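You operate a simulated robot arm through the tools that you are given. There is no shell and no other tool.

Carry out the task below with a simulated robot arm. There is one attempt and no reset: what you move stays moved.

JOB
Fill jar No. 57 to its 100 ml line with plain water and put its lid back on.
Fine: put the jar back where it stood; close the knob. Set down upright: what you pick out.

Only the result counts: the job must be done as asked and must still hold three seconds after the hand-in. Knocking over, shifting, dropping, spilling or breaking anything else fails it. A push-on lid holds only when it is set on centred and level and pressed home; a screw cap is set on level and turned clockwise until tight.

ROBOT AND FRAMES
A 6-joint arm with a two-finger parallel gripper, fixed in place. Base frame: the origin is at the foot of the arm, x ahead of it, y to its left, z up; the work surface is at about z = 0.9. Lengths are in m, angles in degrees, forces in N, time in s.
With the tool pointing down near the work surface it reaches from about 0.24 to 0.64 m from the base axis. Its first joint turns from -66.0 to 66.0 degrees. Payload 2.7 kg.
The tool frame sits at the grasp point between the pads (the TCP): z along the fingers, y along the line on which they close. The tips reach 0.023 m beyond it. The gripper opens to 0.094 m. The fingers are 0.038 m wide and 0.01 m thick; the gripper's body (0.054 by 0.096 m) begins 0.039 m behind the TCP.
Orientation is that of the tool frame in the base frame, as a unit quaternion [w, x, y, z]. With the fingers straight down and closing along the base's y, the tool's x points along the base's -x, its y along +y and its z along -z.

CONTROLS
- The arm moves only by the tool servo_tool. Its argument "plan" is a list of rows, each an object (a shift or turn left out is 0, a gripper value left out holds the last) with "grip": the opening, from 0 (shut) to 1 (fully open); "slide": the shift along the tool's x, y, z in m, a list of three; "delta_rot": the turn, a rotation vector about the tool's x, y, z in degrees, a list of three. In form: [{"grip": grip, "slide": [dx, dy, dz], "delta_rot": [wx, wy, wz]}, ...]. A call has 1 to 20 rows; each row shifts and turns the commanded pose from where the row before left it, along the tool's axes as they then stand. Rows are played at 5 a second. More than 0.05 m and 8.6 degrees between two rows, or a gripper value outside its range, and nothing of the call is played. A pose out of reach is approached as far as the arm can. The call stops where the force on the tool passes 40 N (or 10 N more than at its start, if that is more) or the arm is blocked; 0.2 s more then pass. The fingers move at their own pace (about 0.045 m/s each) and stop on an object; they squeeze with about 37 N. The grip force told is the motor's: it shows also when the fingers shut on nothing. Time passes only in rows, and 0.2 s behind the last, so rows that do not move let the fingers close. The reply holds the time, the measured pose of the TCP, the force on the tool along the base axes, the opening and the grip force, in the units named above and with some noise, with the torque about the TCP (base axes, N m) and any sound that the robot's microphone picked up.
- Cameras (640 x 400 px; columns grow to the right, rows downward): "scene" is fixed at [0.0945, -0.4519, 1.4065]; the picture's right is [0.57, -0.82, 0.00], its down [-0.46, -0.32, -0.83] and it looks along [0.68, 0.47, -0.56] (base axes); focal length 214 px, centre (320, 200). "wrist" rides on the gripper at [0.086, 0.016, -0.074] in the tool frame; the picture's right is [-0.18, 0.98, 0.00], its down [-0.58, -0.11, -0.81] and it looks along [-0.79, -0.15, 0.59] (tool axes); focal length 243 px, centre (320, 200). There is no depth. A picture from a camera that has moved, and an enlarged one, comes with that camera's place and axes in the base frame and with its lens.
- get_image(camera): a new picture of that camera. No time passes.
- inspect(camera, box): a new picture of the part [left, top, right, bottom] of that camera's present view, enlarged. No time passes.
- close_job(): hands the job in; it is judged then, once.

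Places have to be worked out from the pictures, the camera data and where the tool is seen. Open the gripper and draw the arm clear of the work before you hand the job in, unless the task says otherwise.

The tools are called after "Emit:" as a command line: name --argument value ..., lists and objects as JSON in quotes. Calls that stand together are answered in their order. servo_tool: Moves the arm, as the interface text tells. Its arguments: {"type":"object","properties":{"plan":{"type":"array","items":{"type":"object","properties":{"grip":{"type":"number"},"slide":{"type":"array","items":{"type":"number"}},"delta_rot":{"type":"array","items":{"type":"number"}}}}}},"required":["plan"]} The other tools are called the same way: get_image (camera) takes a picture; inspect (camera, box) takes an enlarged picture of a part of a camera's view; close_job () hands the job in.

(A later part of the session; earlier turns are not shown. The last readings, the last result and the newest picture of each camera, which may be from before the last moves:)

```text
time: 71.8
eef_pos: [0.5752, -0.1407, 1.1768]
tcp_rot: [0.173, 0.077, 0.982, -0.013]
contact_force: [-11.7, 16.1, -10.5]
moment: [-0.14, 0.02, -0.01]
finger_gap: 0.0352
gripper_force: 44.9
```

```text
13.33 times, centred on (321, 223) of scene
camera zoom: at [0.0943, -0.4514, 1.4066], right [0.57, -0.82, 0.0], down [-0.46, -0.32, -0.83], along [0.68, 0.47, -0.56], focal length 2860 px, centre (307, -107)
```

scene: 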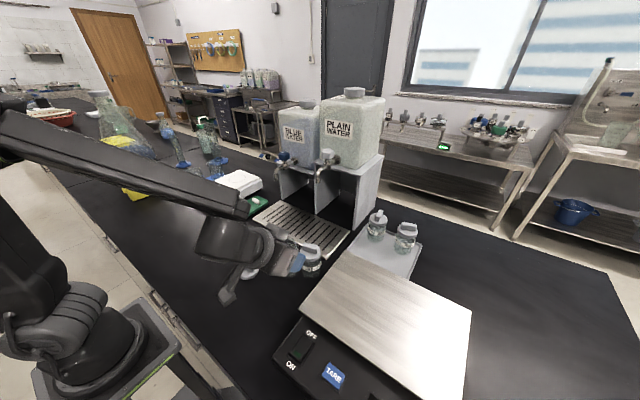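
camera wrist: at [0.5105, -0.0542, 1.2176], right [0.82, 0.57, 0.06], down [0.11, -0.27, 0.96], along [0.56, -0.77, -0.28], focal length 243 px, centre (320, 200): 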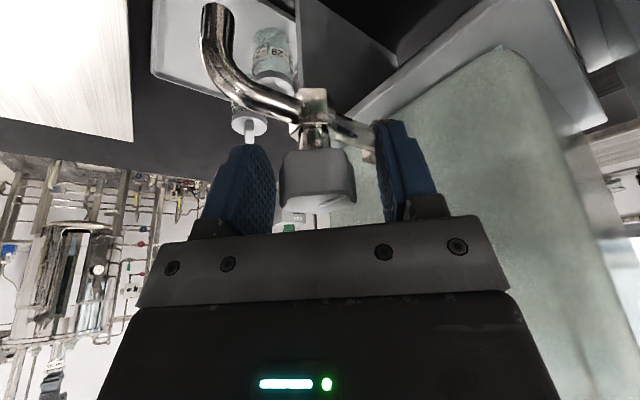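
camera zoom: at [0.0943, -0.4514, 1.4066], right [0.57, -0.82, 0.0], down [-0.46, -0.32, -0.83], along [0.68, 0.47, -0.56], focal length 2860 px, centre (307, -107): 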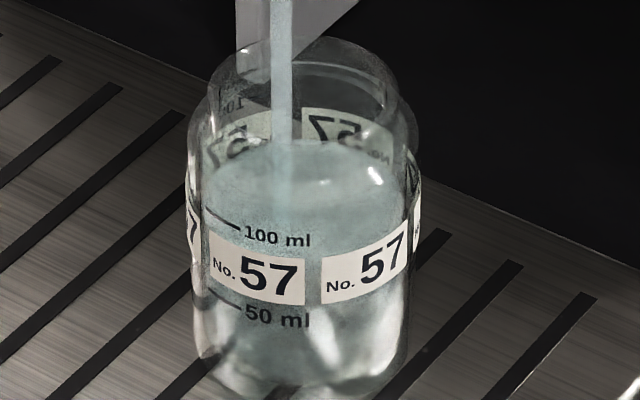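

About 71 ml now, rising ~6.5 ml/s. One more second at this opening, then back to 24° to slow the flow.

Emit:
servo_tool --plan '[{"grip": 0.2}, {"grip": 0.2}, {"grip": 0.2}, {"grip": 0.2}, {"grip": 0.2}, {"grip": 0.2}, {"delta_rot": [2.05, 0, 5.64]}, {"delta_rot": [2.05, 0, 5.64]}]'

Emit:
inspect --camera "scene" --box '[310, 208, 332, 238]'

```text
time: 73.6
eef_pos: [0.5745, -0.1408, 1.1768]
tcp_rot: [0.171, 0.18, 0.968, -0.031]
contact_force: [-3.9, 12.9, -10.5]
moment: [-0.19, 0.94, 0.03]
finger_gap: 0.0352
gripper_force: 45.6
```

```text
13.33 times, centred on (321, 223) of scene
camera zoom: at [0.0946, -0.4515, 1.4066], right [0.57, -0.82, 0.0], down [-0.46, -0.32, -0.83], along [0.68, 0.47, -0.56], focal length 2860 px, centre (307, -107)
```

zoom: 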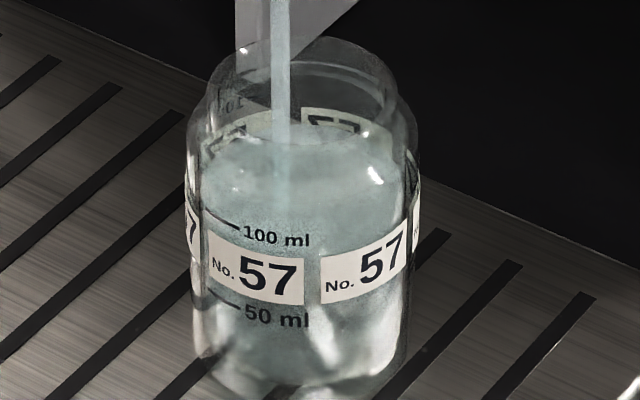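

Around 83–87 ml. I'll zoom on the upper part of the jar to see the surface edge against the 100 ml marks on both walls.

Emit:
inspect --camera "scene" --box '[311, 207, 331, 227]'

```text
16.00 times, centred on (321, 217) of scene
camera zoom: at [0.0946, -0.4515, 1.4066], right [0.57, -0.82, 0.0], down [-0.46, -0.32, -0.83], along [0.68, 0.47, -0.56], focal length 3432 px, centre (304, -72)
```

zoom: 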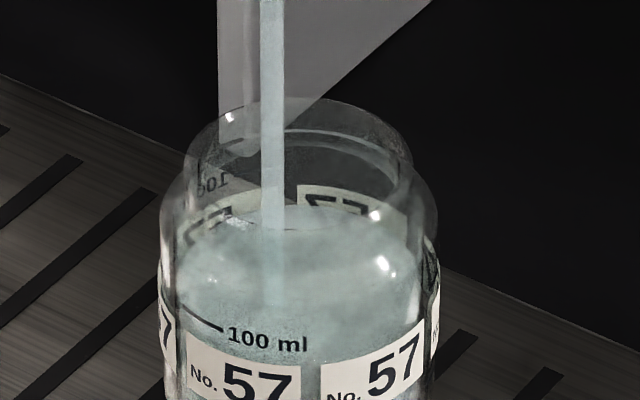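

By the far label edge the level is about 80 ml. Continuing at the slower flow for 3 s.

Emit:
servo_tool --plan '[{"grip": 0.2}, {"grip": 0.2}, {"grip": 0.2}, {"grip": 0.2}, {"grip": 0.2}, {"grip": 0.2}, {"grip": 0.2}, {"grip": 0.2}, {"grip": 0.2}, {"grip": 0.2}, {"grip": 0.2}, {"grip": 0.2}, {"grip": 0.2}, {"grip": 0.2}]'

Emit:
inspect --camera "scene" --box '[311, 207, 331, 227]'

```text
time: 76.6
eef_pos: [0.5746, -0.14, 1.1781]
tcp_rot: [0.171, 0.18, 0.968, -0.031]
contact_force: [-2.4, 8.8, -16.7]
moment: [-0.22, -0.14, 0.02]
finger_gap: 0.0356
gripper_force: 45.1
```

```text
16.00 times, centred on (321, 217) of scene
camera zoom: at [0.0947, -0.4516, 1.4065], right [0.57, -0.82, 0.0], down [-0.46, -0.32, -0.83], along [0.68, 0.47, -0.56], focal length 3432 px, centre (304, -72)
```

zoom: 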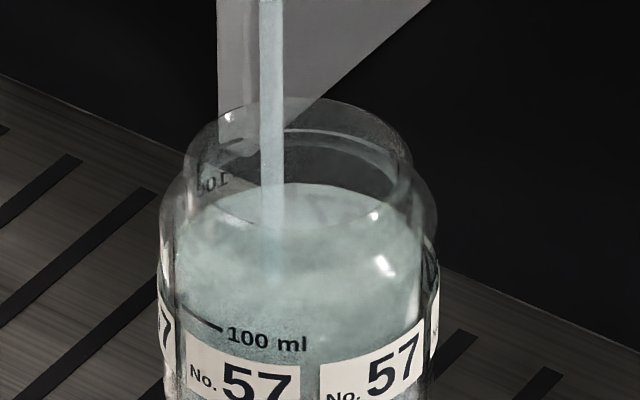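

The surface is now close to the line (I estimate 94–98 ml). I'll close the knob by turning it back 24° and then measure precisely.

Emit:
servo_tool --plan '[{"grip": 0.2, "delta_rot": [2.73, 0, 7.52]}, {"delta_rot": [2.73, 0, 7.52]}, {"delta_rot": [2.73, 0, 7.52]}, {"grip": 0.2}]'

Emit:
inspect --camera "scene" --box '[311, 207, 331, 227]'

Emit:
inspect --camera "scene" --box '[290, 140, 350, 240]'

Emit:
inspect --camera "wrist" --box '[190, 60, 450, 240]'

```text
time: 77.6
eef_pos: [0.5736, -0.1422, 1.177]
tcp_rot: [0.161, 0.378, 0.909, -0.067]
contact_force: [-4.1, -0.5, -14.7]
moment: [0.24, -0.3, 0.87]
finger_gap: 0.0355
gripper_force: 45.3
```

```text
16.00 times, centred on (321, 217) of scene
camera zoom: at [0.0946, -0.452, 1.4064], right [0.57, -0.82, 0.0], down [-0.46, -0.32, -0.83], along [0.68, 0.47, -0.56], focal length 3432 px, centre (304, -72)
```

zoom: 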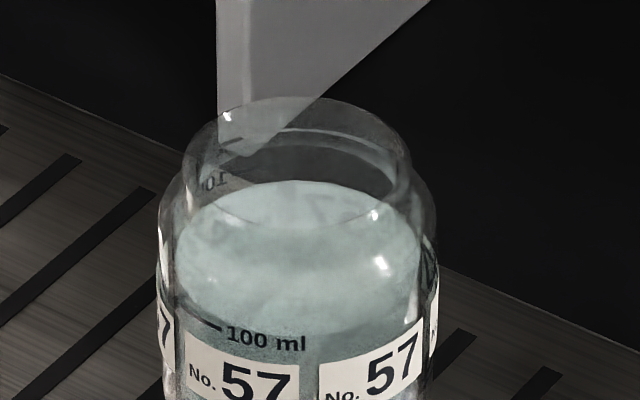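

```text
4.00 times, centred on (320, 190) of scene
camera zoom: at [0.0946, -0.452, 1.4064], right [0.57, -0.82, 0.0], down [-0.46, -0.32, -0.83], along [0.68, 0.47, -0.56], focal length 858 px, centre (320, 240)
```

zoom: 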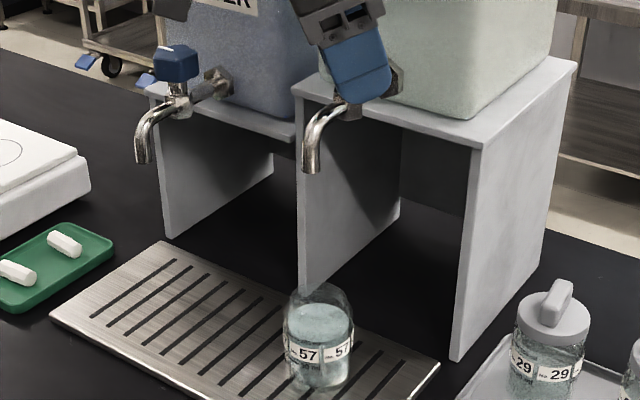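

```text
2.22 times, centred on (320, 150) of wrist
camera zoom: at [0.5102, -0.0551, 1.2177], right [0.82, 0.57, 0.06], down [0.11, -0.27, 0.96], along [0.56, -0.78, -0.28], focal length 539 px, centre (320, 311)
```

zoom: 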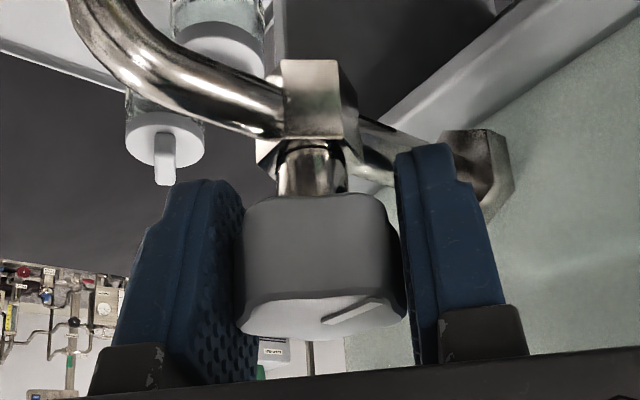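

The stream has stopped and the knob is back at its stop. The waterline front edge now shows near the 100 ml mark; zooming in further.

Emit:
inspect --camera "scene" --box '[314, 213, 326, 227]'

```text
16.00 times, centred on (320, 220) of scene
camera zoom: at [0.0946, -0.452, 1.4064], right [0.57, -0.82, 0.0], down [-0.46, -0.32, -0.83], along [0.68, 0.47, -0.56], focal length 3432 px, centre (320, -120)
```

zoom: 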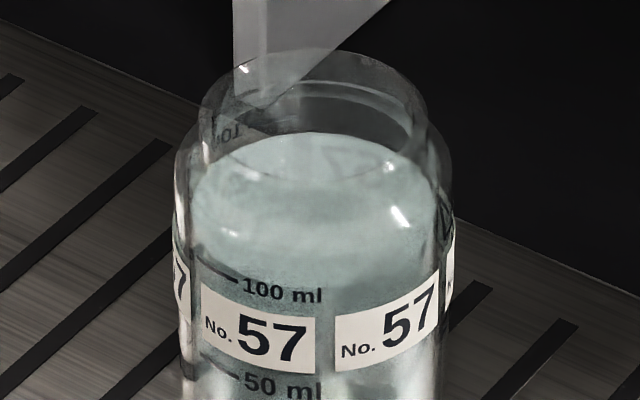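

The surface centre sits within about 2 ml of the 100 ml line. The knob is back at its stop; I'll release it, rise straight up and back away.

Emit:
servo_tool --plan '[{"grip": 0.45}, {"grip": 0.55}, {"grip": 0.6}, {"grip": 0.6}, {"slide": [-0.0068, 0, -0.0188]}, {"slide": [-0.0068, 0, -0.0188]}, {"slide": [-0.0068, 0, -0.0188]}, {"slide": [-0.0068, 0, -0.0188]}, {"slide": [0, 0, 0]}]'

Emit:
inspect --camera "scene" --box '[280, 110, 360, 240]'

Emit:
inspect --camera "wrist" --box '[230, 20, 430, 160]'

```text
time: 79.6
eef_pos: [0.5658, -0.14, 1.2507]
tcp_rot: [0.161, 0.377, 0.91, -0.067]
contact_force: [-0.6, -0.2, 0.5]
moment: [-0.01, 0.01, -0.01]
finger_gap: 0.0564
gripper_force: 0.1
out of reach, approached as far as the arm can: row 8
```

```text
3.08 times, centred on (320, 175) of scene
camera zoom: at [0.0945, -0.4519, 1.4065], right [0.57, -0.82, 0.0], down [-0.46, -0.32, -0.83], along [0.68, 0.47, -0.56], focal length 660 px, centre (320, 277)
```

zoom: 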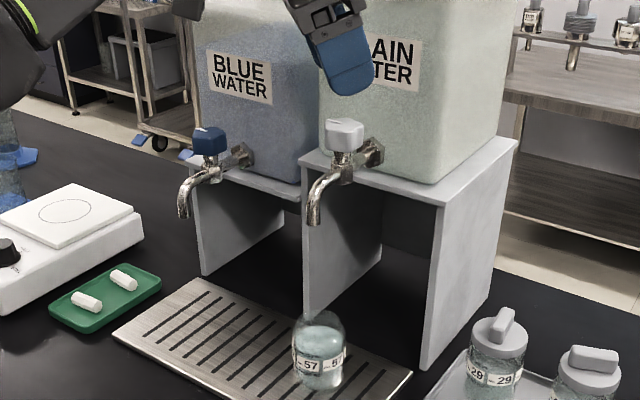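

```text
2.86 times, centred on (330, 90) of wrist
camera zoom: at [0.5013, -0.053, 1.2925], right [0.82, 0.57, 0.06], down [0.11, -0.27, 0.96], along [0.56, -0.77, -0.28], focal length 693 px, centre (291, 514)
```

zoom: 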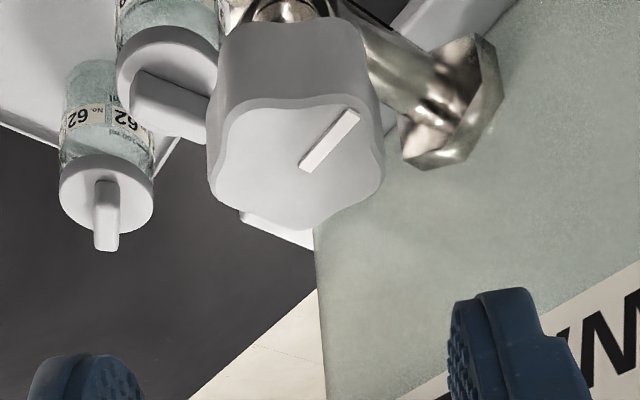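

Knob mark is back where it was and nothing drips. Backing away and reorienting to the 40° jar-handling attitude.

Emit:
servo_tool --plan '[{"grip": 0.8, "slide": [0.0288, -0.0306, -0.0105]}, {"slide": [0.0288, -0.0306, -0.0105]}, {"slide": [0.0288, -0.0306, -0.0105]}, {"delta_rot": [0, 6.67, 0]}, {"delta_rot": [0, 6.67, 0]}, {"delta_rot": [0, 6.66, 0]}, {"delta_rot": [0, 0, -7.5]}, {"delta_rot": [0, 0, -7.5]}, {"delta_rot": [0, 0, -7.5]}, {"delta_rot": [0, 0, -7.5]}, {"delta_rot": [0, 0, -7.5]}, {"delta_rot": [0, 0, -7.5]}, {"delta_rot": [0, -8, 0]}, {"delta_rot": [0, -8, 0]}, {"delta_rot": [0, -8, 0]}, {"delta_rot": [0, -8, 0]}, {"delta_rot": [0, -8, 0]}, {"slide": [0, 0, 0]}]'

Emit:
get_image --camera "wrist"

Emit:
get_image --camera "scene"

```text
time: 83.4
eef_pos: [0.4348, -0.1404, 1.2512]
tcp_rot: [0.343, 0.0, 0.939, 0.0]
contact_force: [0.4, 0.6, 0.8]
moment: [-0.02, -0.02, -0.02]
finger_gap: 0.0752
gripper_force: 0.1
```

```text
taken
camera wrist: at [0.3212, -0.124, 1.2522], right [0.14, 0.98, 0.12], down [-0.08, -0.11, 0.99], along [0.99, -0.15, 0.06], focal length 243 px, centre (320, 200)
```

wrist: 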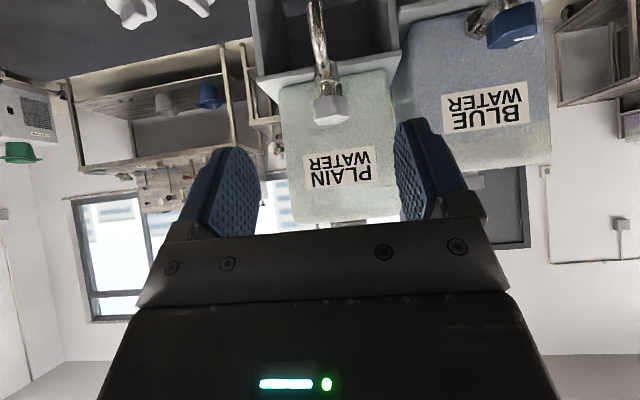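

```text
taken
```

scene: 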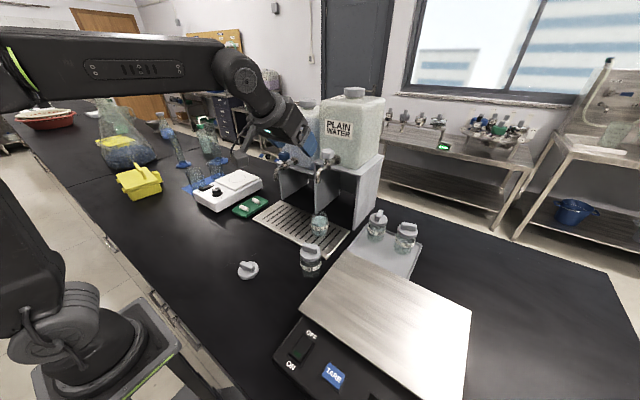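

Next I'll drop to a low viewpoint in front of the tray (clear of jar 26 and the lid) to read the level almost horizontally.

Emit:
servo_tool --plan '[{"grip": 0.8, "slide": [0.0266, 0.0059, 0.0356]}, {"slide": [0.0266, 0.0059, 0.0356]}, {"slide": [0.0266, 0.0059, 0.0356]}, {"slide": [0.0266, 0.0059, 0.0356]}, {"slide": [0.0266, 0.0059, 0.0356]}, {"slide": [0.0266, 0.0059, 0.0356]}, {"slide": [0, 0, 0]}]'

Emit:
get_image --camera "wrist"

Emit:
inspect --camera "wrist" --box '[255, 120, 335, 220]'

```text
time: 85.0
eef_pos: [0.4531, -0.1061, 0.9843]
tcp_rot: [0.343, 0.0, 0.939, -0.001]
contact_force: [-0.6, -0.7, 0.0]
moment: [0.02, -0.02, 0.0]
finger_gap: 0.0753
gripper_force: 0.1
```

```text
taken
camera wrist: at [0.3381, -0.0895, 0.9864], right [0.14, 0.98, 0.12], down [-0.07, -0.11, 0.99], along [0.99, -0.15, 0.06], focal length 243 px, centre (320, 200)
```

wrist: 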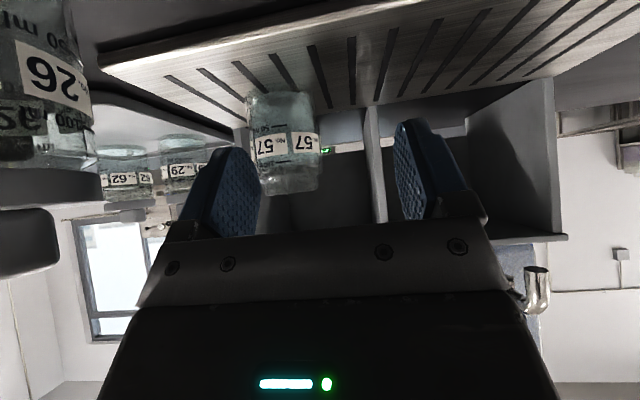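

```text
4.00 times, centred on (295, 170) of wrist
camera zoom: at [0.3381, -0.0895, 0.9864], right [0.14, 0.98, 0.12], down [-0.07, -0.11, 0.99], along [0.99, -0.15, 0.06], focal length 970 px, centre (420, 320)
```

zoom: 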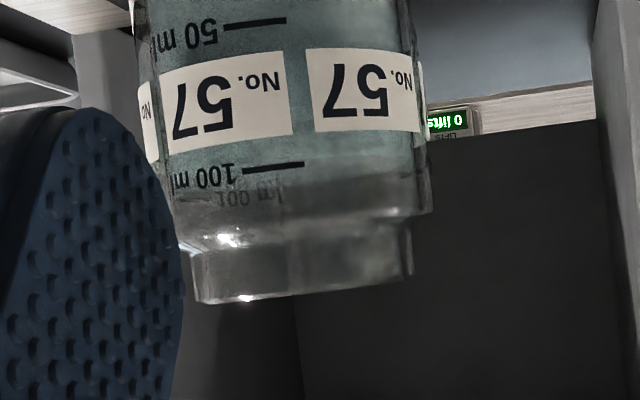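

The greenish water ends right about at the 100 ml line. Zooming in further, and also checking the little green display in the background.

Emit:
inspect --camera "wrist" --box '[270, 145, 330, 185]'

Emit:
inspect --camera "scene" --box '[425, 135, 465, 160]'

Emit:
inspect --camera "wrist" --box '[280, 150, 310, 170]'

```text
10.00 times, centred on (300, 165) of wrist
camera zoom: at [0.3381, -0.0895, 0.9864], right [0.14, 0.98, 0.12], down [-0.07, -0.11, 0.99], along [0.99, -0.15, 0.06], focal length 2426 px, centre (520, 550)
```

zoom: 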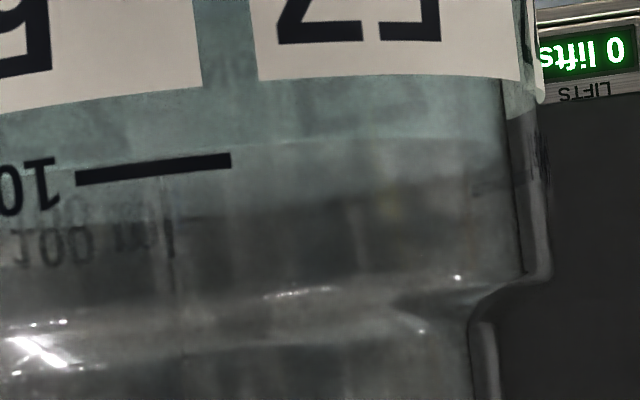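

```text
16.00 times, centred on (445, 148) of scene
camera zoom: at [0.0945, -0.4519, 1.4065], right [0.57, -0.82, 0.0], down [-0.46, -0.32, -0.83], along [0.68, 0.47, -0.56], focal length 3432 px, centre (-1680, 1040)
```

zoom: 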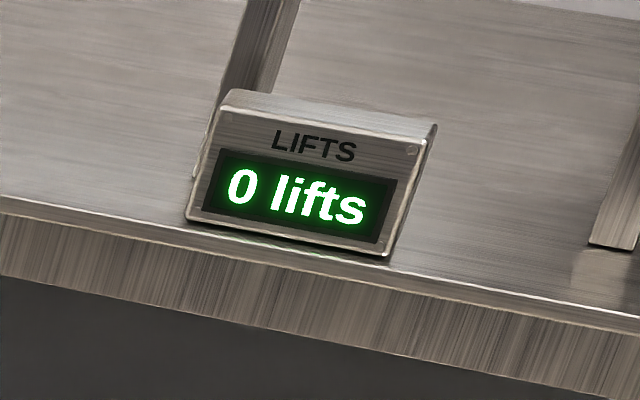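

```text
16.00 times, centred on (295, 160) of wrist
camera zoom: at [0.3381, -0.0895, 0.9864], right [0.14, 0.98, 0.12], down [-0.07, -0.11, 0.99], along [0.99, -0.15, 0.06], focal length 3882 px, centre (720, 840)
```

zoom: 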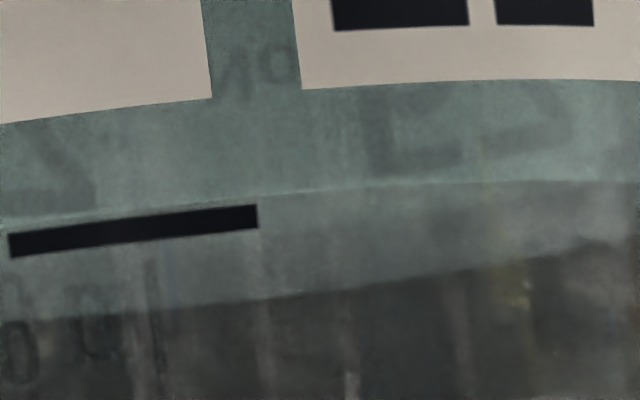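

The waterline sits at the lower edge of the 100 ml stroke (the "LIFTS" sign is irrelevant). I'll move the camera level with the line for an accurate reading.

Emit:
servo_tool --plan '[{"grip": 0.8, "slide": [0.0015, -0.0045, 0.0112]}, {"slide": [0.0015, -0.0045, 0.0111]}, {"slide": [0, 0, 0]}]'

Emit:
inspect --camera "wrist" --box '[250, 150, 340, 220]'

Emit:
inspect --camera "wrist" --box '[275, 175, 311, 199]'

```text
time: 85.8
eef_pos: [0.4631, -0.1135, 0.9649]
tcp_rot: [0.343, 0.001, 0.939, 0.0]
contact_force: [0.1, -0.2, 0.9]
moment: [-0.01, -0.02, 0.01]
finger_gap: 0.0754
gripper_force: 0.1
```

```text
5.71 times, centred on (295, 185) of wrist
camera zoom: at [0.349, -0.0984, 0.9673], right [0.14, 0.98, 0.12], down [-0.07, -0.11, 0.99], along [0.99, -0.15, 0.06], focal length 1386 px, centre (463, 286)
```

zoom: 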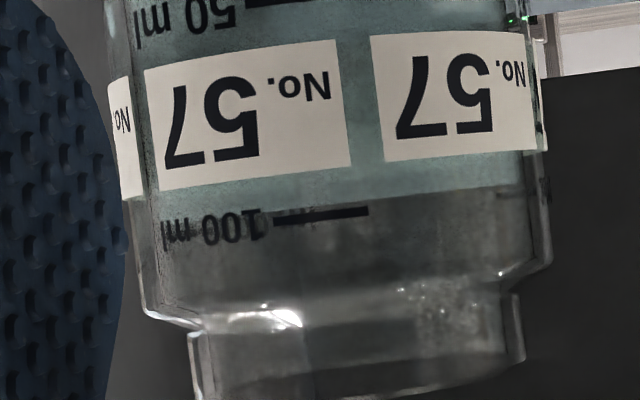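

```text
16.00 times, centred on (293, 187) of wrist
camera zoom: at [0.349, -0.0984, 0.9673], right [0.14, 0.98, 0.12], down [-0.07, -0.11, 0.99], along [0.99, -0.15, 0.06], focal length 3882 px, centre (752, 408)
```

zoom: 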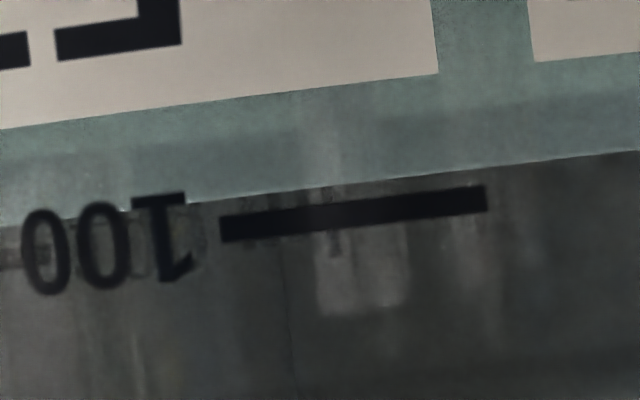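

Edge-on, the surface is about 1.1 mm below the line's centre, i.e. about 98 ml. A 2 ml top-up is easy to control (≈0.17 ml/s per degree), so I'll go back to the knob: rise, reduce the lean to 20° and move above it.

Emit:
servo_tool --plan '[{"grip": 0.8, "slide": [-0.0289, -0.0046, -0.0345]}, {"slide": [-0.0289, -0.0046, -0.0345]}, {"slide": [-0.0289, -0.0046, -0.0345]}, {"slide": [-0.0289, -0.0046, -0.0345]}, {"slide": [-0.0289, -0.0046, -0.0345]}, {"slide": [-0.0289, -0.0046, -0.0345]}, {"grip": 0.6, "delta_rot": [0, 6.67, 0]}, {"delta_rot": [0, 6.67, 0]}, {"delta_rot": [0, 6.66, 0]}, {"slide": [0, 0, 0]}]'

```text
time: 88.0
eef_pos: [0.4623, -0.141, 1.2354]
tcp_rot: [0.173, 0.0, 0.985, 0.001]
contact_force: [-0.1, 0.2, 0.2]
moment: [0.0, 0.02, 0.0]
finger_gap: 0.0566
gripper_force: 0.2
```

At (0.462, -0.141, 1.235) with 20° lean. Moving forward above the knob.

Emit:
servo_tool --plan '[{"grip": 0.6, "slide": [-0.0347, 0, 0.0126]}, {"slide": [-0.0347, 0, 0.0126]}, {"slide": [-0.0347, 0, 0.0126]}, {"slide": [0, 0, 0]}]'

Emit:
inspect --camera "wrist" --box '[230, 20, 430, 160]'

Emit:
inspect --camera "scene" --box '[280, 90, 380, 200]'

```text
time: 89.0
eef_pos: [0.5741, -0.1398, 1.2347]
tcp_rot: [0.175, 0.001, 0.985, 0.0]
contact_force: [0.0, -0.7, 0.1]
moment: [0.01, -0.01, 0.02]
finger_gap: 0.0564
gripper_force: 0.1
```

```text
2.86 times, centred on (330, 90) of wrist
camera zoom: at [0.466, -0.124, 1.2758], right [0.17, 0.98, 0.06], down [0.27, -0.11, 0.96], along [0.95, -0.15, -0.29], focal length 693 px, centre (291, 514)
```

zoom: 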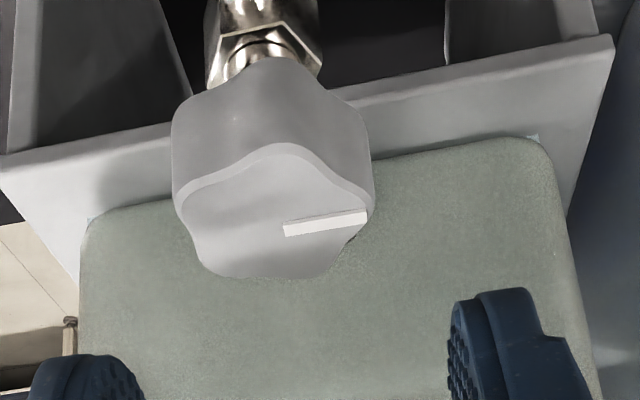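

```text
3.64 times, centred on (330, 145) of scene
camera zoom: at [0.0945, -0.4519, 1.4065], right [0.57, -0.82, 0.0], down [-0.46, -0.32, -0.83], along [0.68, 0.47, -0.56], focal length 780 px, centre (284, 400)
```

zoom: 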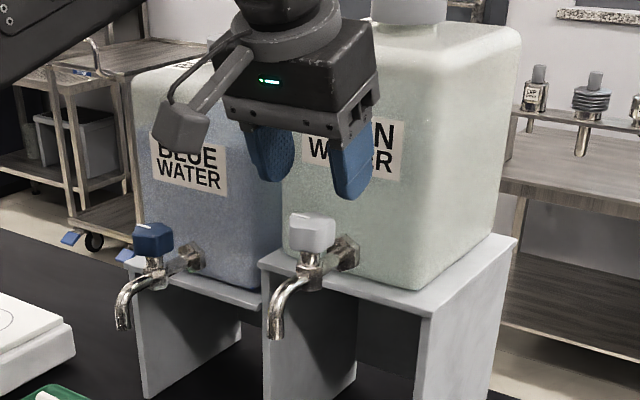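

The knob is straight below. Descending around it.

Emit:
servo_tool --plan '[{"grip": 0.6, "slide": [0.0066, -0.0002, 0.0182]}, {"slide": [0.0066, -0.0002, 0.0182]}, {"slide": [0.0066, -0.0001, 0.0182]}, {"slide": [0, 0, 0]}]'

Emit:
inspect --camera "wrist" --box '[190, 60, 450, 240]'

```text
time: 90.0
eef_pos: [0.5722, -0.1412, 1.1775]
tcp_rot: [0.174, 0.0, 0.985, 0.0]
contact_force: [-0.3, -0.4, -0.5]
moment: [-0.02, 0.01, 0.05]
finger_gap: 0.0564
gripper_force: 0.1
```

```text
2.22 times, centred on (320, 150) of wrist
camera zoom: at [0.4658, -0.1257, 1.2179], right [0.17, 0.98, 0.06], down [0.27, -0.11, 0.96], along [0.95, -0.15, -0.28], focal length 539 px, centre (320, 311)
```

zoom: 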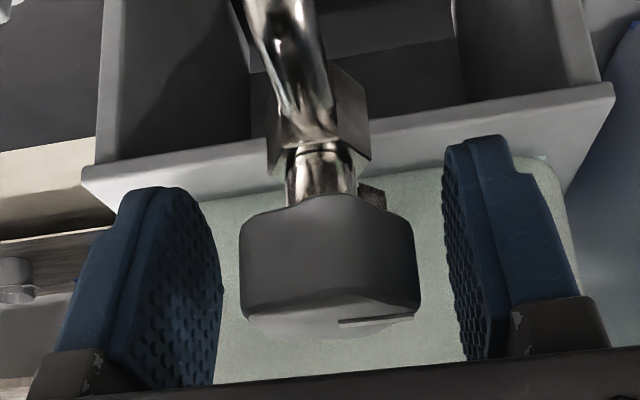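

Well centred. Closing on the knob.

Emit:
servo_tool --plan '[{"grip": 0.45}, {"grip": 0.4}, {"grip": 0.35}, {"grip": 0.3}, {"grip": 0.2}, {"grip": 0.2}]'

```text
time: 91.4
eef_pos: [0.5733, -0.1405, 1.1773]
tcp_rot: [0.174, -0.001, 0.985, 0.001]
contact_force: [-3.1, 12.7, 0.0]
moment: [-0.17, 0.2, 0.02]
finger_gap: 0.0344
gripper_force: 44.7
```

Gripped with a modest side load. I'll take a reference picture, then give a short timed opening: 12° for about 0.6 s and back, in one call.

Emit:
inspect --camera "scene" --box '[314, 213, 326, 227]'

Emit:
servo_tool --plan '[{"grip": 0.2, "delta_rot": [-2.05, 0, -5.64]}, {"delta_rot": [-2.05, 0, -5.64]}, {"grip": 0.2}, {"grip": 0.2}, {"grip": 0.2}, {"delta_rot": [2.05, 0, 5.64]}, {"delta_rot": [2.05, 0, 5.64]}, {"grip": 0.2}]'

Emit:
inspect --camera "scene" --box '[314, 213, 326, 227]'

Emit:
inspect --camera "scene" --box '[290, 140, 350, 240]'

```text
16.00 times, centred on (320, 220) of scene
camera zoom: at [0.0944, -0.4514, 1.4066], right [0.57, -0.82, 0.0], down [-0.46, -0.32, -0.83], along [0.68, 0.47, -0.56], focal length 3432 px, centre (320, -120)
```

zoom: 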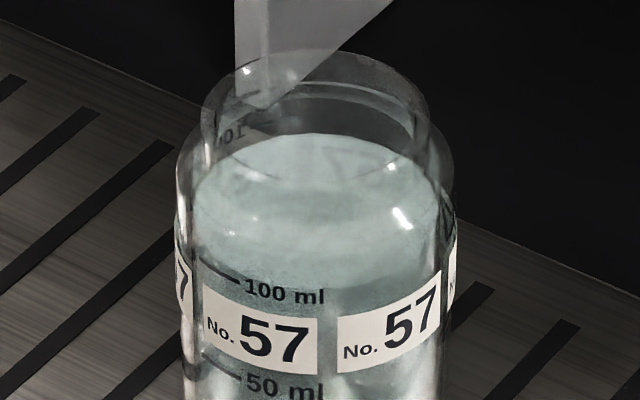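

```text
time: 93.2
eef_pos: [0.5726, -0.1399, 1.1774]
tcp_rot: [0.173, 0.0, 0.985, 0.002]
contact_force: [-14.6, 21.9, -10.9]
moment: [-0.47, -0.46, 0.15]
finger_gap: 0.0342
gripper_force: 44.8
```

```text
16.00 times, centred on (320, 220) of scene
camera zoom: at [0.0942, -0.4512, 1.4067], right [0.57, -0.82, 0.0], down [-0.46, -0.32, -0.83], along [0.68, 0.47, -0.56], focal length 3432 px, centre (320, -120)
```

zoom: 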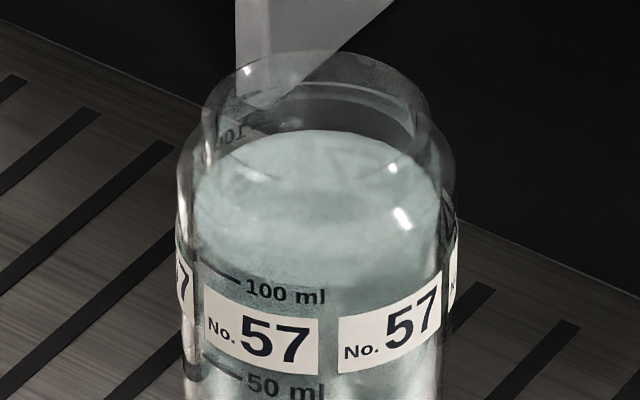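

```text
4.00 times, centred on (320, 190) of scene
camera zoom: at [0.0942, -0.4512, 1.4067], right [0.57, -0.82, 0.0], down [-0.46, -0.32, -0.83], along [0.68, 0.47, -0.56], focal length 858 px, centre (320, 240)
```

zoom: 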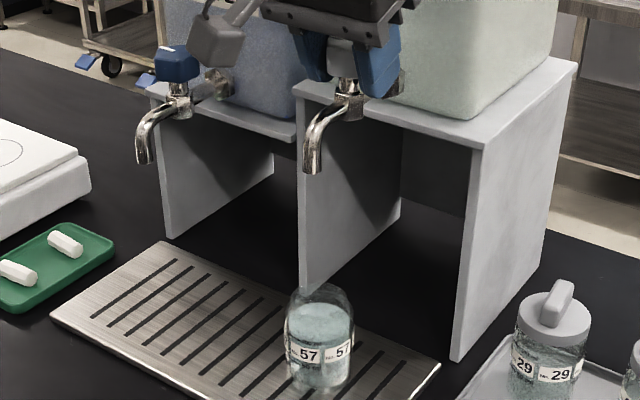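

The surface rose about 5 px (≈2.5 ml), so the level should now be right at 100 ml, and no stream shows. I'll nudge the knob 3° further clockwise to be sure it is at its stop.

Emit:
servo_tool --plan '[{"grip": 0.2, "delta_rot": [1.03, 0, 2.82]}, {"grip": 0.2}]'

```text
time: 93.8
eef_pos: [0.5716, -0.1404, 1.1776]
tcp_rot: [0.174, 0.025, 0.984, -0.004]
contact_force: [-7.6, 18.6, -8.6]
moment: [-0.25, 0.1, 1.16]
finger_gap: 0.035
gripper_force: 45.3
```

Torque rises to 1.2 N m at the stop, so the knob is shut. Releasing, rising, and moving back.

Emit:
servo_tool --plan '[{"grip": 0.45}, {"grip": 0.55}, {"grip": 0.6}, {"grip": 0.6}, {"slide": [-0.0063, 0, -0.0172]}, {"slide": [-0.0063, 0, -0.0172]}, {"slide": [-0.0063, 0, -0.0172]}, {"delta_rot": [-1.03, 0, -2.82]}, {"slide": [0.0344, 0, -0.0125]}, {"slide": [0.0344, 0, -0.0125]}, {"slide": [0.0344, 0, -0.0125]}, {"slide": [0, 0, 0]}]'

Emit:
inspect --camera "scene" --box '[280, 110, 360, 240]'

Emit:
get_image --camera "wrist"

```text
time: 96.4
eef_pos: [0.4633, -0.1416, 1.2316]
tcp_rot: [0.174, 0.0, 0.985, 0.0]
contact_force: [0.2, -1.1, -0.5]
moment: [0.0, 0.0, -0.02]
finger_gap: 0.0564
gripper_force: 0.1
```

```text
3.08 times, centred on (320, 175) of scene
camera zoom: at [0.0945, -0.4519, 1.4065], right [0.57, -0.82, 0.0], down [-0.46, -0.32, -0.83], along [0.68, 0.47, -0.56], focal length 660 px, centre (320, 277)
```

zoom: 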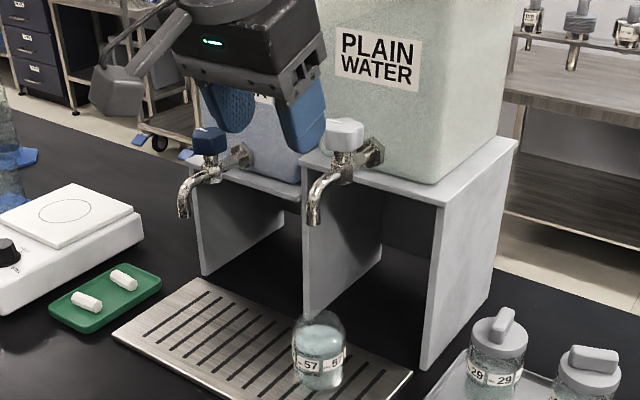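

```text
taken
camera wrist: at [0.3579, -0.1257, 1.2728], right [0.17, 0.98, 0.06], down [0.27, -0.11, 0.96], along [0.95, -0.15, -0.28], focal length 243 px, centre (320, 200)
```

wrist: 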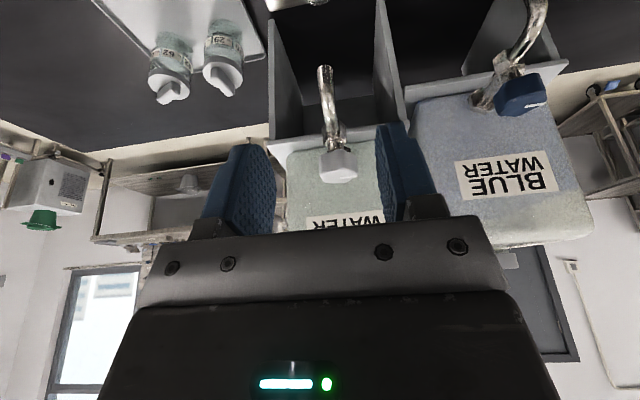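

Knob closed, no drip. Re-tilting to 40° and going to the jar's approach point.

Emit:
servo_tool --plan '[{"grip": 0.8, "delta_rot": [0, -6.67, 0]}, {"delta_rot": [0, -6.67, 0]}, {"delta_rot": [0, -6.66, 0]}, {"slide": [0.0252, 0, 0.0264]}, {"slide": [0.0252, 0, 0.0264]}, {"slide": [0.0252, 0, 0.0264]}, {"slide": [0.0252, 0, 0.0264]}, {"slide": [0.0252, 0, 0.0264]}, {"slide": [0, 0, 0]}]'

Emit:
get_image --camera "wrist"

```text
time: 98.4
eef_pos: [0.4519, -0.1406, 1.0509]
tcp_rot: [0.342, 0.0, 0.94, 0.0]
contact_force: [0.7, -0.3, 0.5]
moment: [0.03, -0.03, 0.03]
finger_gap: 0.0752
gripper_force: 0.1
```

```text
taken
camera wrist: at [0.3379, -0.1249, 1.0532], right [0.14, 0.98, 0.12], down [-0.07, -0.11, 0.99], along [0.99, -0.15, 0.06], focal length 243 px, centre (320, 200)
```

wrist: 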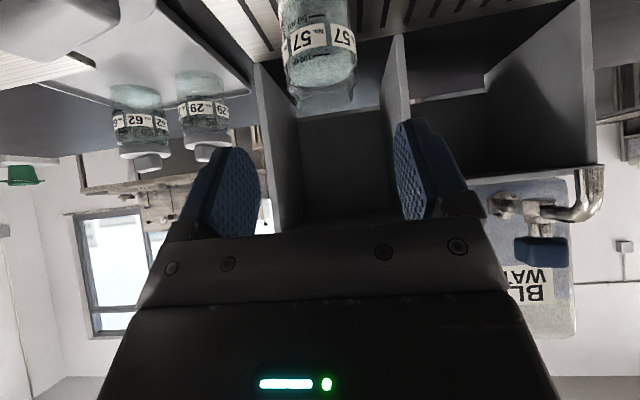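

Jar straight ahead between the fingers. Advancing along the tool axis.

Emit:
servo_tool --plan '[{"grip": 0.8, "slide": [0, 0, 0.035]}, {"slide": [0, 0, 0.035]}, {"slide": [0, 0, 0.03]}, {"slide": [0, 0, 0.018]}, {"slide": [0, 0, 0]}]'

Emit:
inspect --camera "wrist" --box '[180, 20, 460, 240]'

Emit:
inspect --camera "wrist" --box '[280, 190, 350, 235]'

```text
time: 99.6
eef_pos: [0.5289, -0.1387, 0.9605]
tcp_rot: [0.343, 0.0, 0.939, 0.0]
contact_force: [1.6, -0.8, -0.3]
moment: [-0.04, -0.02, -0.02]
finger_gap: 0.0752
gripper_force: 0.0
```

```text
1.82 times, centred on (320, 130) of wrist
camera zoom: at [0.4147, -0.1243, 0.9634], right [0.14, 0.98, 0.12], down [-0.07, -0.11, 0.99], along [0.99, -0.15, 0.06], focal length 441 px, centre (320, 327)
```

zoom: 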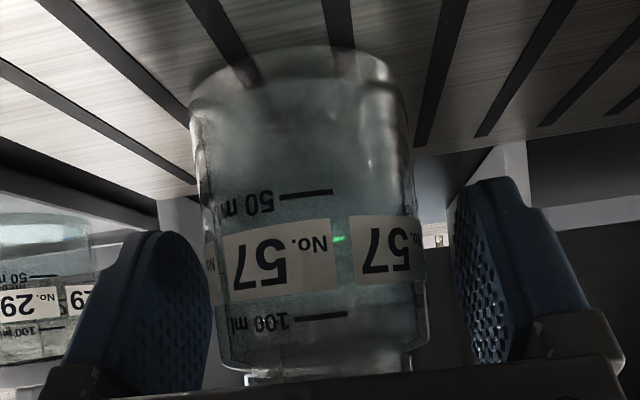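

```text
8.89 times, centred on (315, 212) of wrist
camera zoom: at [0.4147, -0.1243, 0.9634], right [0.14, 0.98, 0.12], down [-0.07, -0.11, 0.99], along [0.99, -0.15, 0.06], focal length 2157 px, centre (364, 89)
```

zoom: 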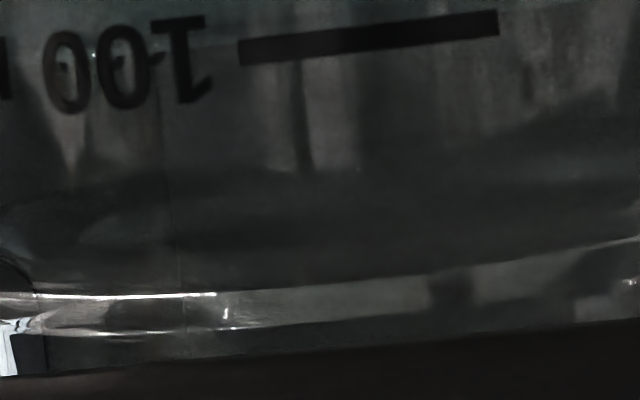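

Emit:
inspect --camera "wrist" --box '[285, 180, 345, 215]'

```text
10.67 times, centred on (315, 198) of wrist
camera zoom: at [0.4147, -0.1243, 0.9634], right [0.14, 0.98, 0.12], down [-0.07, -0.11, 0.99], along [0.99, -0.15, 0.06], focal length 2588 px, centre (373, 227)
```

zoom: 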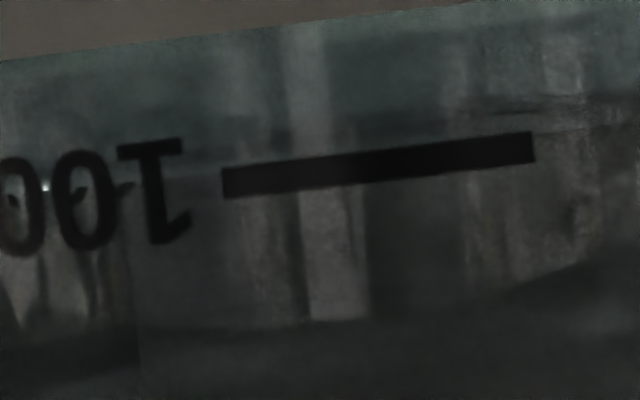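

The waterline now coincides with the 100 ml stroke. Closing the fingers on the jar body.

Emit:
servo_tool --plan '[{"grip": 0.68}, {"grip": 0.6}, {"grip": 0.5}, {"grip": 0.3}, {"grip": 0.2}, {"grip": 0.2}]'

Emit:
inspect --camera "wrist" --box '[180, 20, 460, 240]'

```text
time: 101.0
eef_pos: [0.5263, -0.1405, 0.9613]
tcp_rot: [0.342, 0.0, 0.94, 0.0]
contact_force: [0.8, -0.3, -0.4]
moment: [-0.08, -0.03, -0.05]
finger_gap: 0.0548
gripper_force: 37.2
```

```text
1.82 times, centred on (320, 130) of wrist
camera zoom: at [0.4144, -0.1244, 0.9635], right [0.14, 0.98, 0.12], down [-0.07, -0.11, 0.99], along [0.99, -0.15, 0.06], focal length 441 px, centre (320, 327)
```

zoom: 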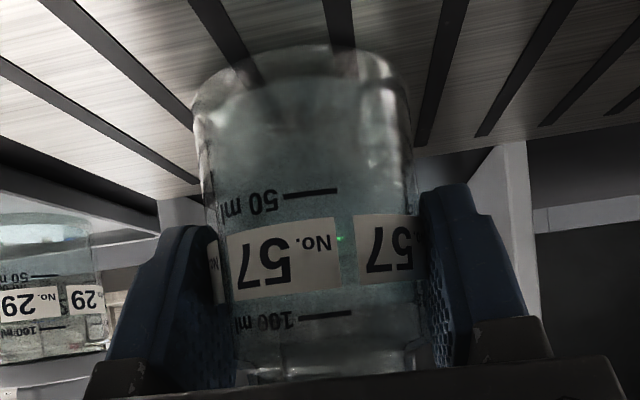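

Gripped firmly. Lifting slightly and backing out gently along the same safe path, then up.

Emit:
servo_tool --plan '[{"grip": 0.2, "slide": [-0.0032, 0, -0.0038]}, {"slide": [-0.0045, 0, -0.0054]}, {"slide": [0, 0, 0]}, {"slide": [0.0087, 0.0081, -0.0073]}, {"slide": [0.0087, 0.0081, -0.0073]}, {"slide": [0.0087, 0.0081, -0.0073]}, {"slide": [0.0087, 0.0081, -0.0073]}, {"slide": [0.0096, 0, -0.008]}, {"slide": [0.0096, 0, -0.008]}, {"slide": [0.0096, 0, -0.008]}, {"slide": [0.0096, 0, -0.008]}, {"slide": [-0.009, 0, -0.0107]}, {"slide": [-0.0113, 0, -0.0134]}, {"slide": [-0.0113, 0, -0.0134]}, {"slide": [-0.0113, 0, -0.0134]}, {"slide": [-0.0113, 0, -0.0134]}, {"slide": [0, 0, 0]}]'

Emit:
get_image --camera "scene"

Emit:
get_image --camera "wrist"

```text
time: 104.6
eef_pos: [0.4318, -0.1075, 1.0578]
tcp_rot: [0.343, 0.001, 0.94, 0.001]
contact_force: [-0.2, -0.3, -2.2]
moment: [0.0, 0.04, -0.03]
finger_gap: 0.0552
gripper_force: 36.4
```

```text
taken
```

scene: 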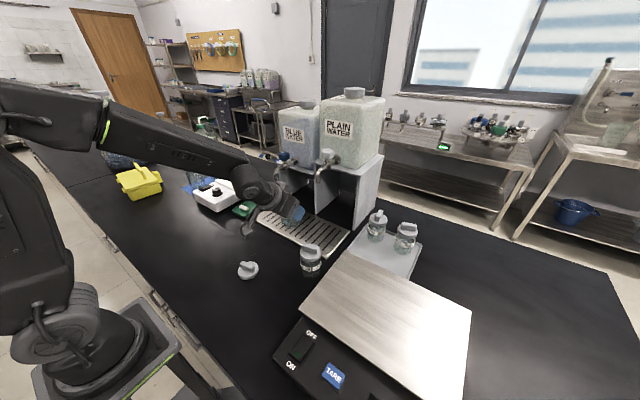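

```text
taken
camera wrist: at [0.3185, -0.0921, 1.059], right [0.14, 0.98, 0.12], down [-0.07, -0.11, 0.99], along [0.99, -0.15, 0.06], focal length 243 px, centre (320, 200)
```

wrist: 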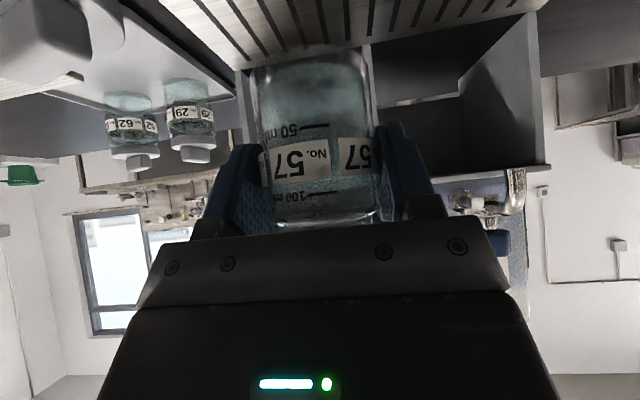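

Jar secure. Carrying it back at height: first in x, then in y to above its original place.

Emit:
servo_tool --plan '[{"grip": 0.2, "slide": [0.0083, 0, -0.007]}, {"slide": [0.0166, 0, -0.0139]}, {"slide": [0.0166, 0, -0.0139]}, {"slide": [0.0166, 0, -0.0139]}, {"slide": [0.0166, 0, -0.0139]}, {"slide": [0.0166, 0, -0.0139]}, {"slide": [0.0083, 0, -0.0071]}, {"slide": [0, -0.01, 0]}, {"slide": [0, -0.0209, 0]}, {"slide": [0, -0.0209, 0]}, {"slide": [0, -0.0209, 0]}, {"slide": [0, -0.0209, 0]}, {"slide": [0, -0.01, 0]}, {"slide": [0, 0, 0]}]'

Emit:
get_image --camera "wrist"

Emit:
inspect --camera "scene" --box '[210, 190, 360, 310]'

```text
time: 107.6
eef_pos: [0.3012, -0.2122, 1.0577]
tcp_rot: [0.343, 0.0, 0.939, 0.001]
contact_force: [-0.6, -0.1, -2.6]
moment: [0.01, -0.01, 0.01]
finger_gap: 0.0548
gripper_force: 37.1
```

```text
taken
camera wrist: at [0.1877, -0.1963, 1.0581], right [0.14, 0.98, 0.12], down [-0.07, -0.11, 0.99], along [0.99, -0.15, 0.06], focal length 243 px, centre (320, 200)
```

wrist: 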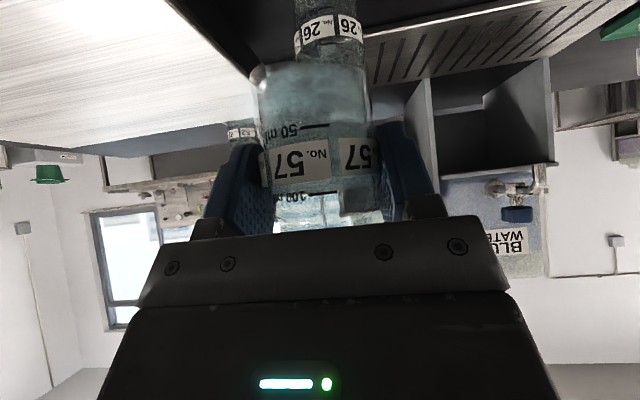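

```text
3.33 times, centred on (285, 250) of scene
camera zoom: at [0.0945, -0.4519, 1.4064], right [0.57, -0.82, 0.0], down [-0.46, -0.32, -0.83], along [0.68, 0.47, -0.56], focal length 715 px, centre (437, 33)
```

zoom: 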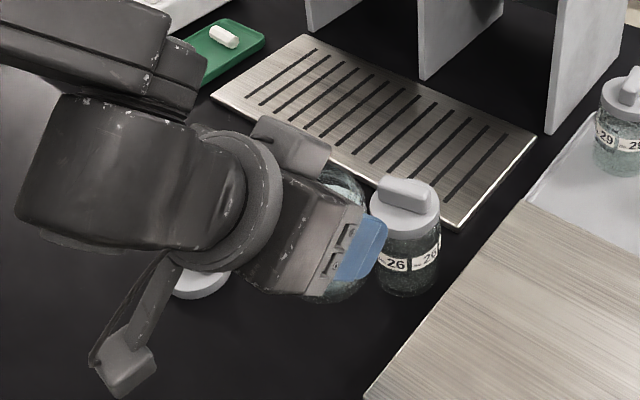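

Pose matches the original pick-up place within about a millimetre. Lowering slowly towards the bench.

Emit:
servo_tool --plan '[{"grip": 0.2, "slide": [0.0064, 0, 0.0077]}, {"slide": [0.0129, 0, 0.0153]}, {"slide": [0.0129, 0, 0.0153]}, {"slide": [0.0129, 0, 0.0153]}, {"slide": [0.0129, 0, 0.0153]}, {"slide": [0.0064, 0, 0.0077]}, {"slide": [0, 0, 0]}]'

```text
time: 109.2
eef_pos: [0.3023, -0.2132, 0.9561]
tcp_rot: [0.342, 0.0, 0.94, 0.001]
contact_force: [-0.6, -0.9, -2.2]
moment: [0.01, 0.0, 0.0]
finger_gap: 0.0549
gripper_force: 36.9
```

Emit:
servo_tool --plan '[{"grip": 0.2, "slide": [0.00129, 0, 0.00153]}, {"slide": [0.00064, 0, 0.00077]}, {"slide": [0, 0, 0]}]'

```text
time: 110.0
eef_pos: [0.3028, -0.2114, 0.954]
tcp_rot: [0.342, -0.001, 0.94, 0.001]
contact_force: [-0.9, -0.5, -2.2]
moment: [0.02, 0.01, 0.01]
finger_gap: 0.0552
gripper_force: 36.6
```

Emit:
servo_tool --plan '[{"grip": 0.2, "slide": [0.00064, 0, 0.00077]}, {"slide": [0.00064, 0, 0.00077]}, {"slide": [0, 0, 0]}]'

```text
time: 110.8
eef_pos: [0.302, -0.2116, 0.9511]
tcp_rot: [0.343, 0.0, 0.939, 0.001]
contact_force: [-3.8, 2.1, 13.8]
moment: [0.17, 0.54, -0.04]
finger_gap: 0.0549
gripper_force: 37.0
```

Contact with the bench (14 N). Easing half a millimetre and opening slowly.

Emit:
servo_tool --plan '[{"grip": 0.2, "slide": [-0.0003, 0, -0.0004]}, {"slide": [0, 0, 0]}, {"grip": 0.62}, {"grip": 0.68}, {"grip": 0.74}, {"grip": 0.8}, {"grip": 0.8}]'

Emit:
inspect --camera "wrist" --box '[180, 20, 460, 240]'

```text
time: 112.4
eef_pos: [0.3013, -0.2122, 0.9519]
tcp_rot: [0.344, 0.0, 0.939, 0.0]
contact_force: [-0.7, -0.2, 0.4]
moment: [-0.02, 0.0, 0.02]
finger_gap: 0.0752
gripper_force: 0.1
```

```text
1.82 times, centred on (320, 130) of wrist
camera zoom: at [0.1883, -0.1967, 0.9534], right [0.14, 0.98, 0.12], down [-0.07, -0.11, 0.99], along [0.99, -0.15, 0.06], focal length 441 px, centre (320, 327)
```

zoom: 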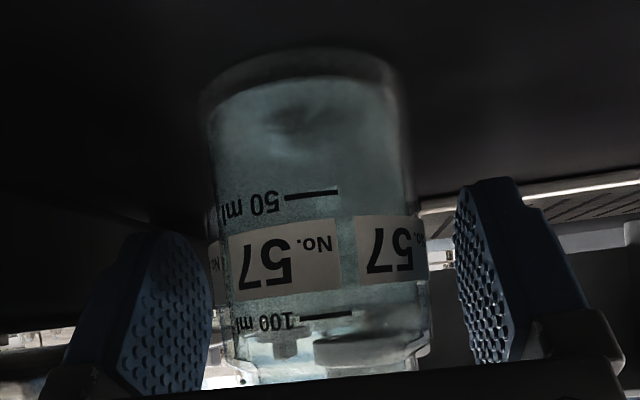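

Jar 57 is back at its place with water on the line. Retreating along the tool axis, rising, moving over the lid and bringing the tool upright.

Emit:
servo_tool --plan '[{"grip": 0.8, "slide": [0, 0, -0.02]}, {"slide": [0, 0, -0.035]}, {"slide": [0, 0, -0.035]}, {"slide": [-0.0214, 0, -0.0255]}, {"slide": [-0.0214, 0, -0.0255]}, {"slide": [-0.0214, 0, -0.0255]}, {"slide": [-0.0111, 0.03775, 0.0093]}, {"slide": [-0.0111, 0.03775, 0.0093]}, {"slide": [-0.0111, 0.03775, 0.0093]}, {"slide": [-0.0111, 0.03775, 0.0093]}, {"delta_rot": [0, 8, 0]}, {"delta_rot": [0, 8, 0]}, {"delta_rot": [0, 8, 0]}, {"delta_rot": [0, 8, 0]}, {"delta_rot": [0, 8, 0]}, {"slide": [0, 0, 0]}]'

Emit:
get_image --camera "wrist"

Emit:
inspect --camera "scene" --box '[210, 210, 350, 320]'

```text
time: 115.8
eef_pos: [0.3016, -0.0615, 1.1202]
tcp_rot: [0.0, -0.001, 1.0, 0.0]
contact_force: [0.2, 0.2, 0.3]
moment: [0.01, 0.02, 0.0]
finger_gap: 0.0754
gripper_force: 0.1
```

```text
taken
camera wrist: at [0.2159, -0.0454, 1.1955], right [0.18, 0.98, 0.0], down [0.58, -0.11, 0.81], along [0.79, -0.15, -0.59], focal length 243 px, centre (320, 200)
```

wrist: 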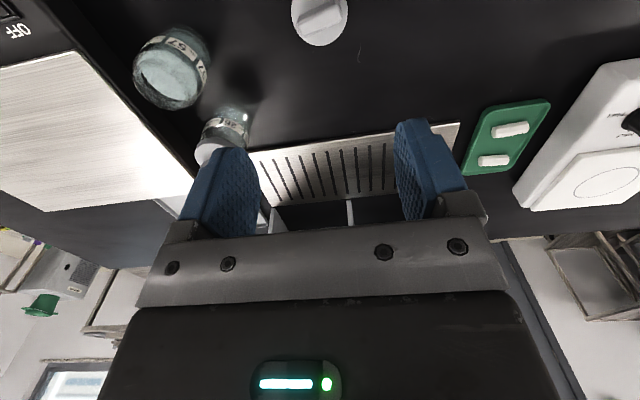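

```text
3.64 times, centred on (280, 265) of scene
camera zoom: at [0.0945, -0.4519, 1.4065], right [0.57, -0.82, 0.0], down [-0.46, -0.32, -0.83], along [0.68, 0.47, -0.56], focal length 780 px, centre (466, -36)
```

zoom: 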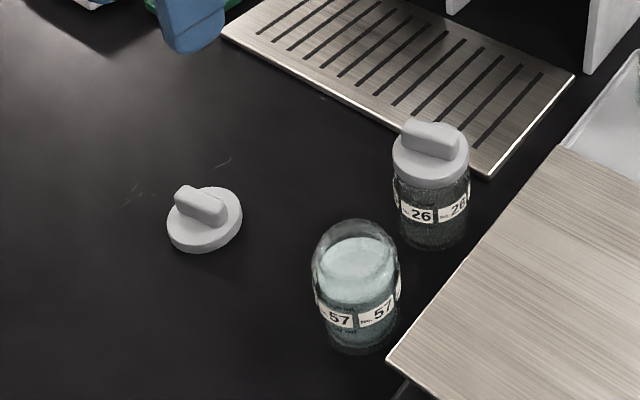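

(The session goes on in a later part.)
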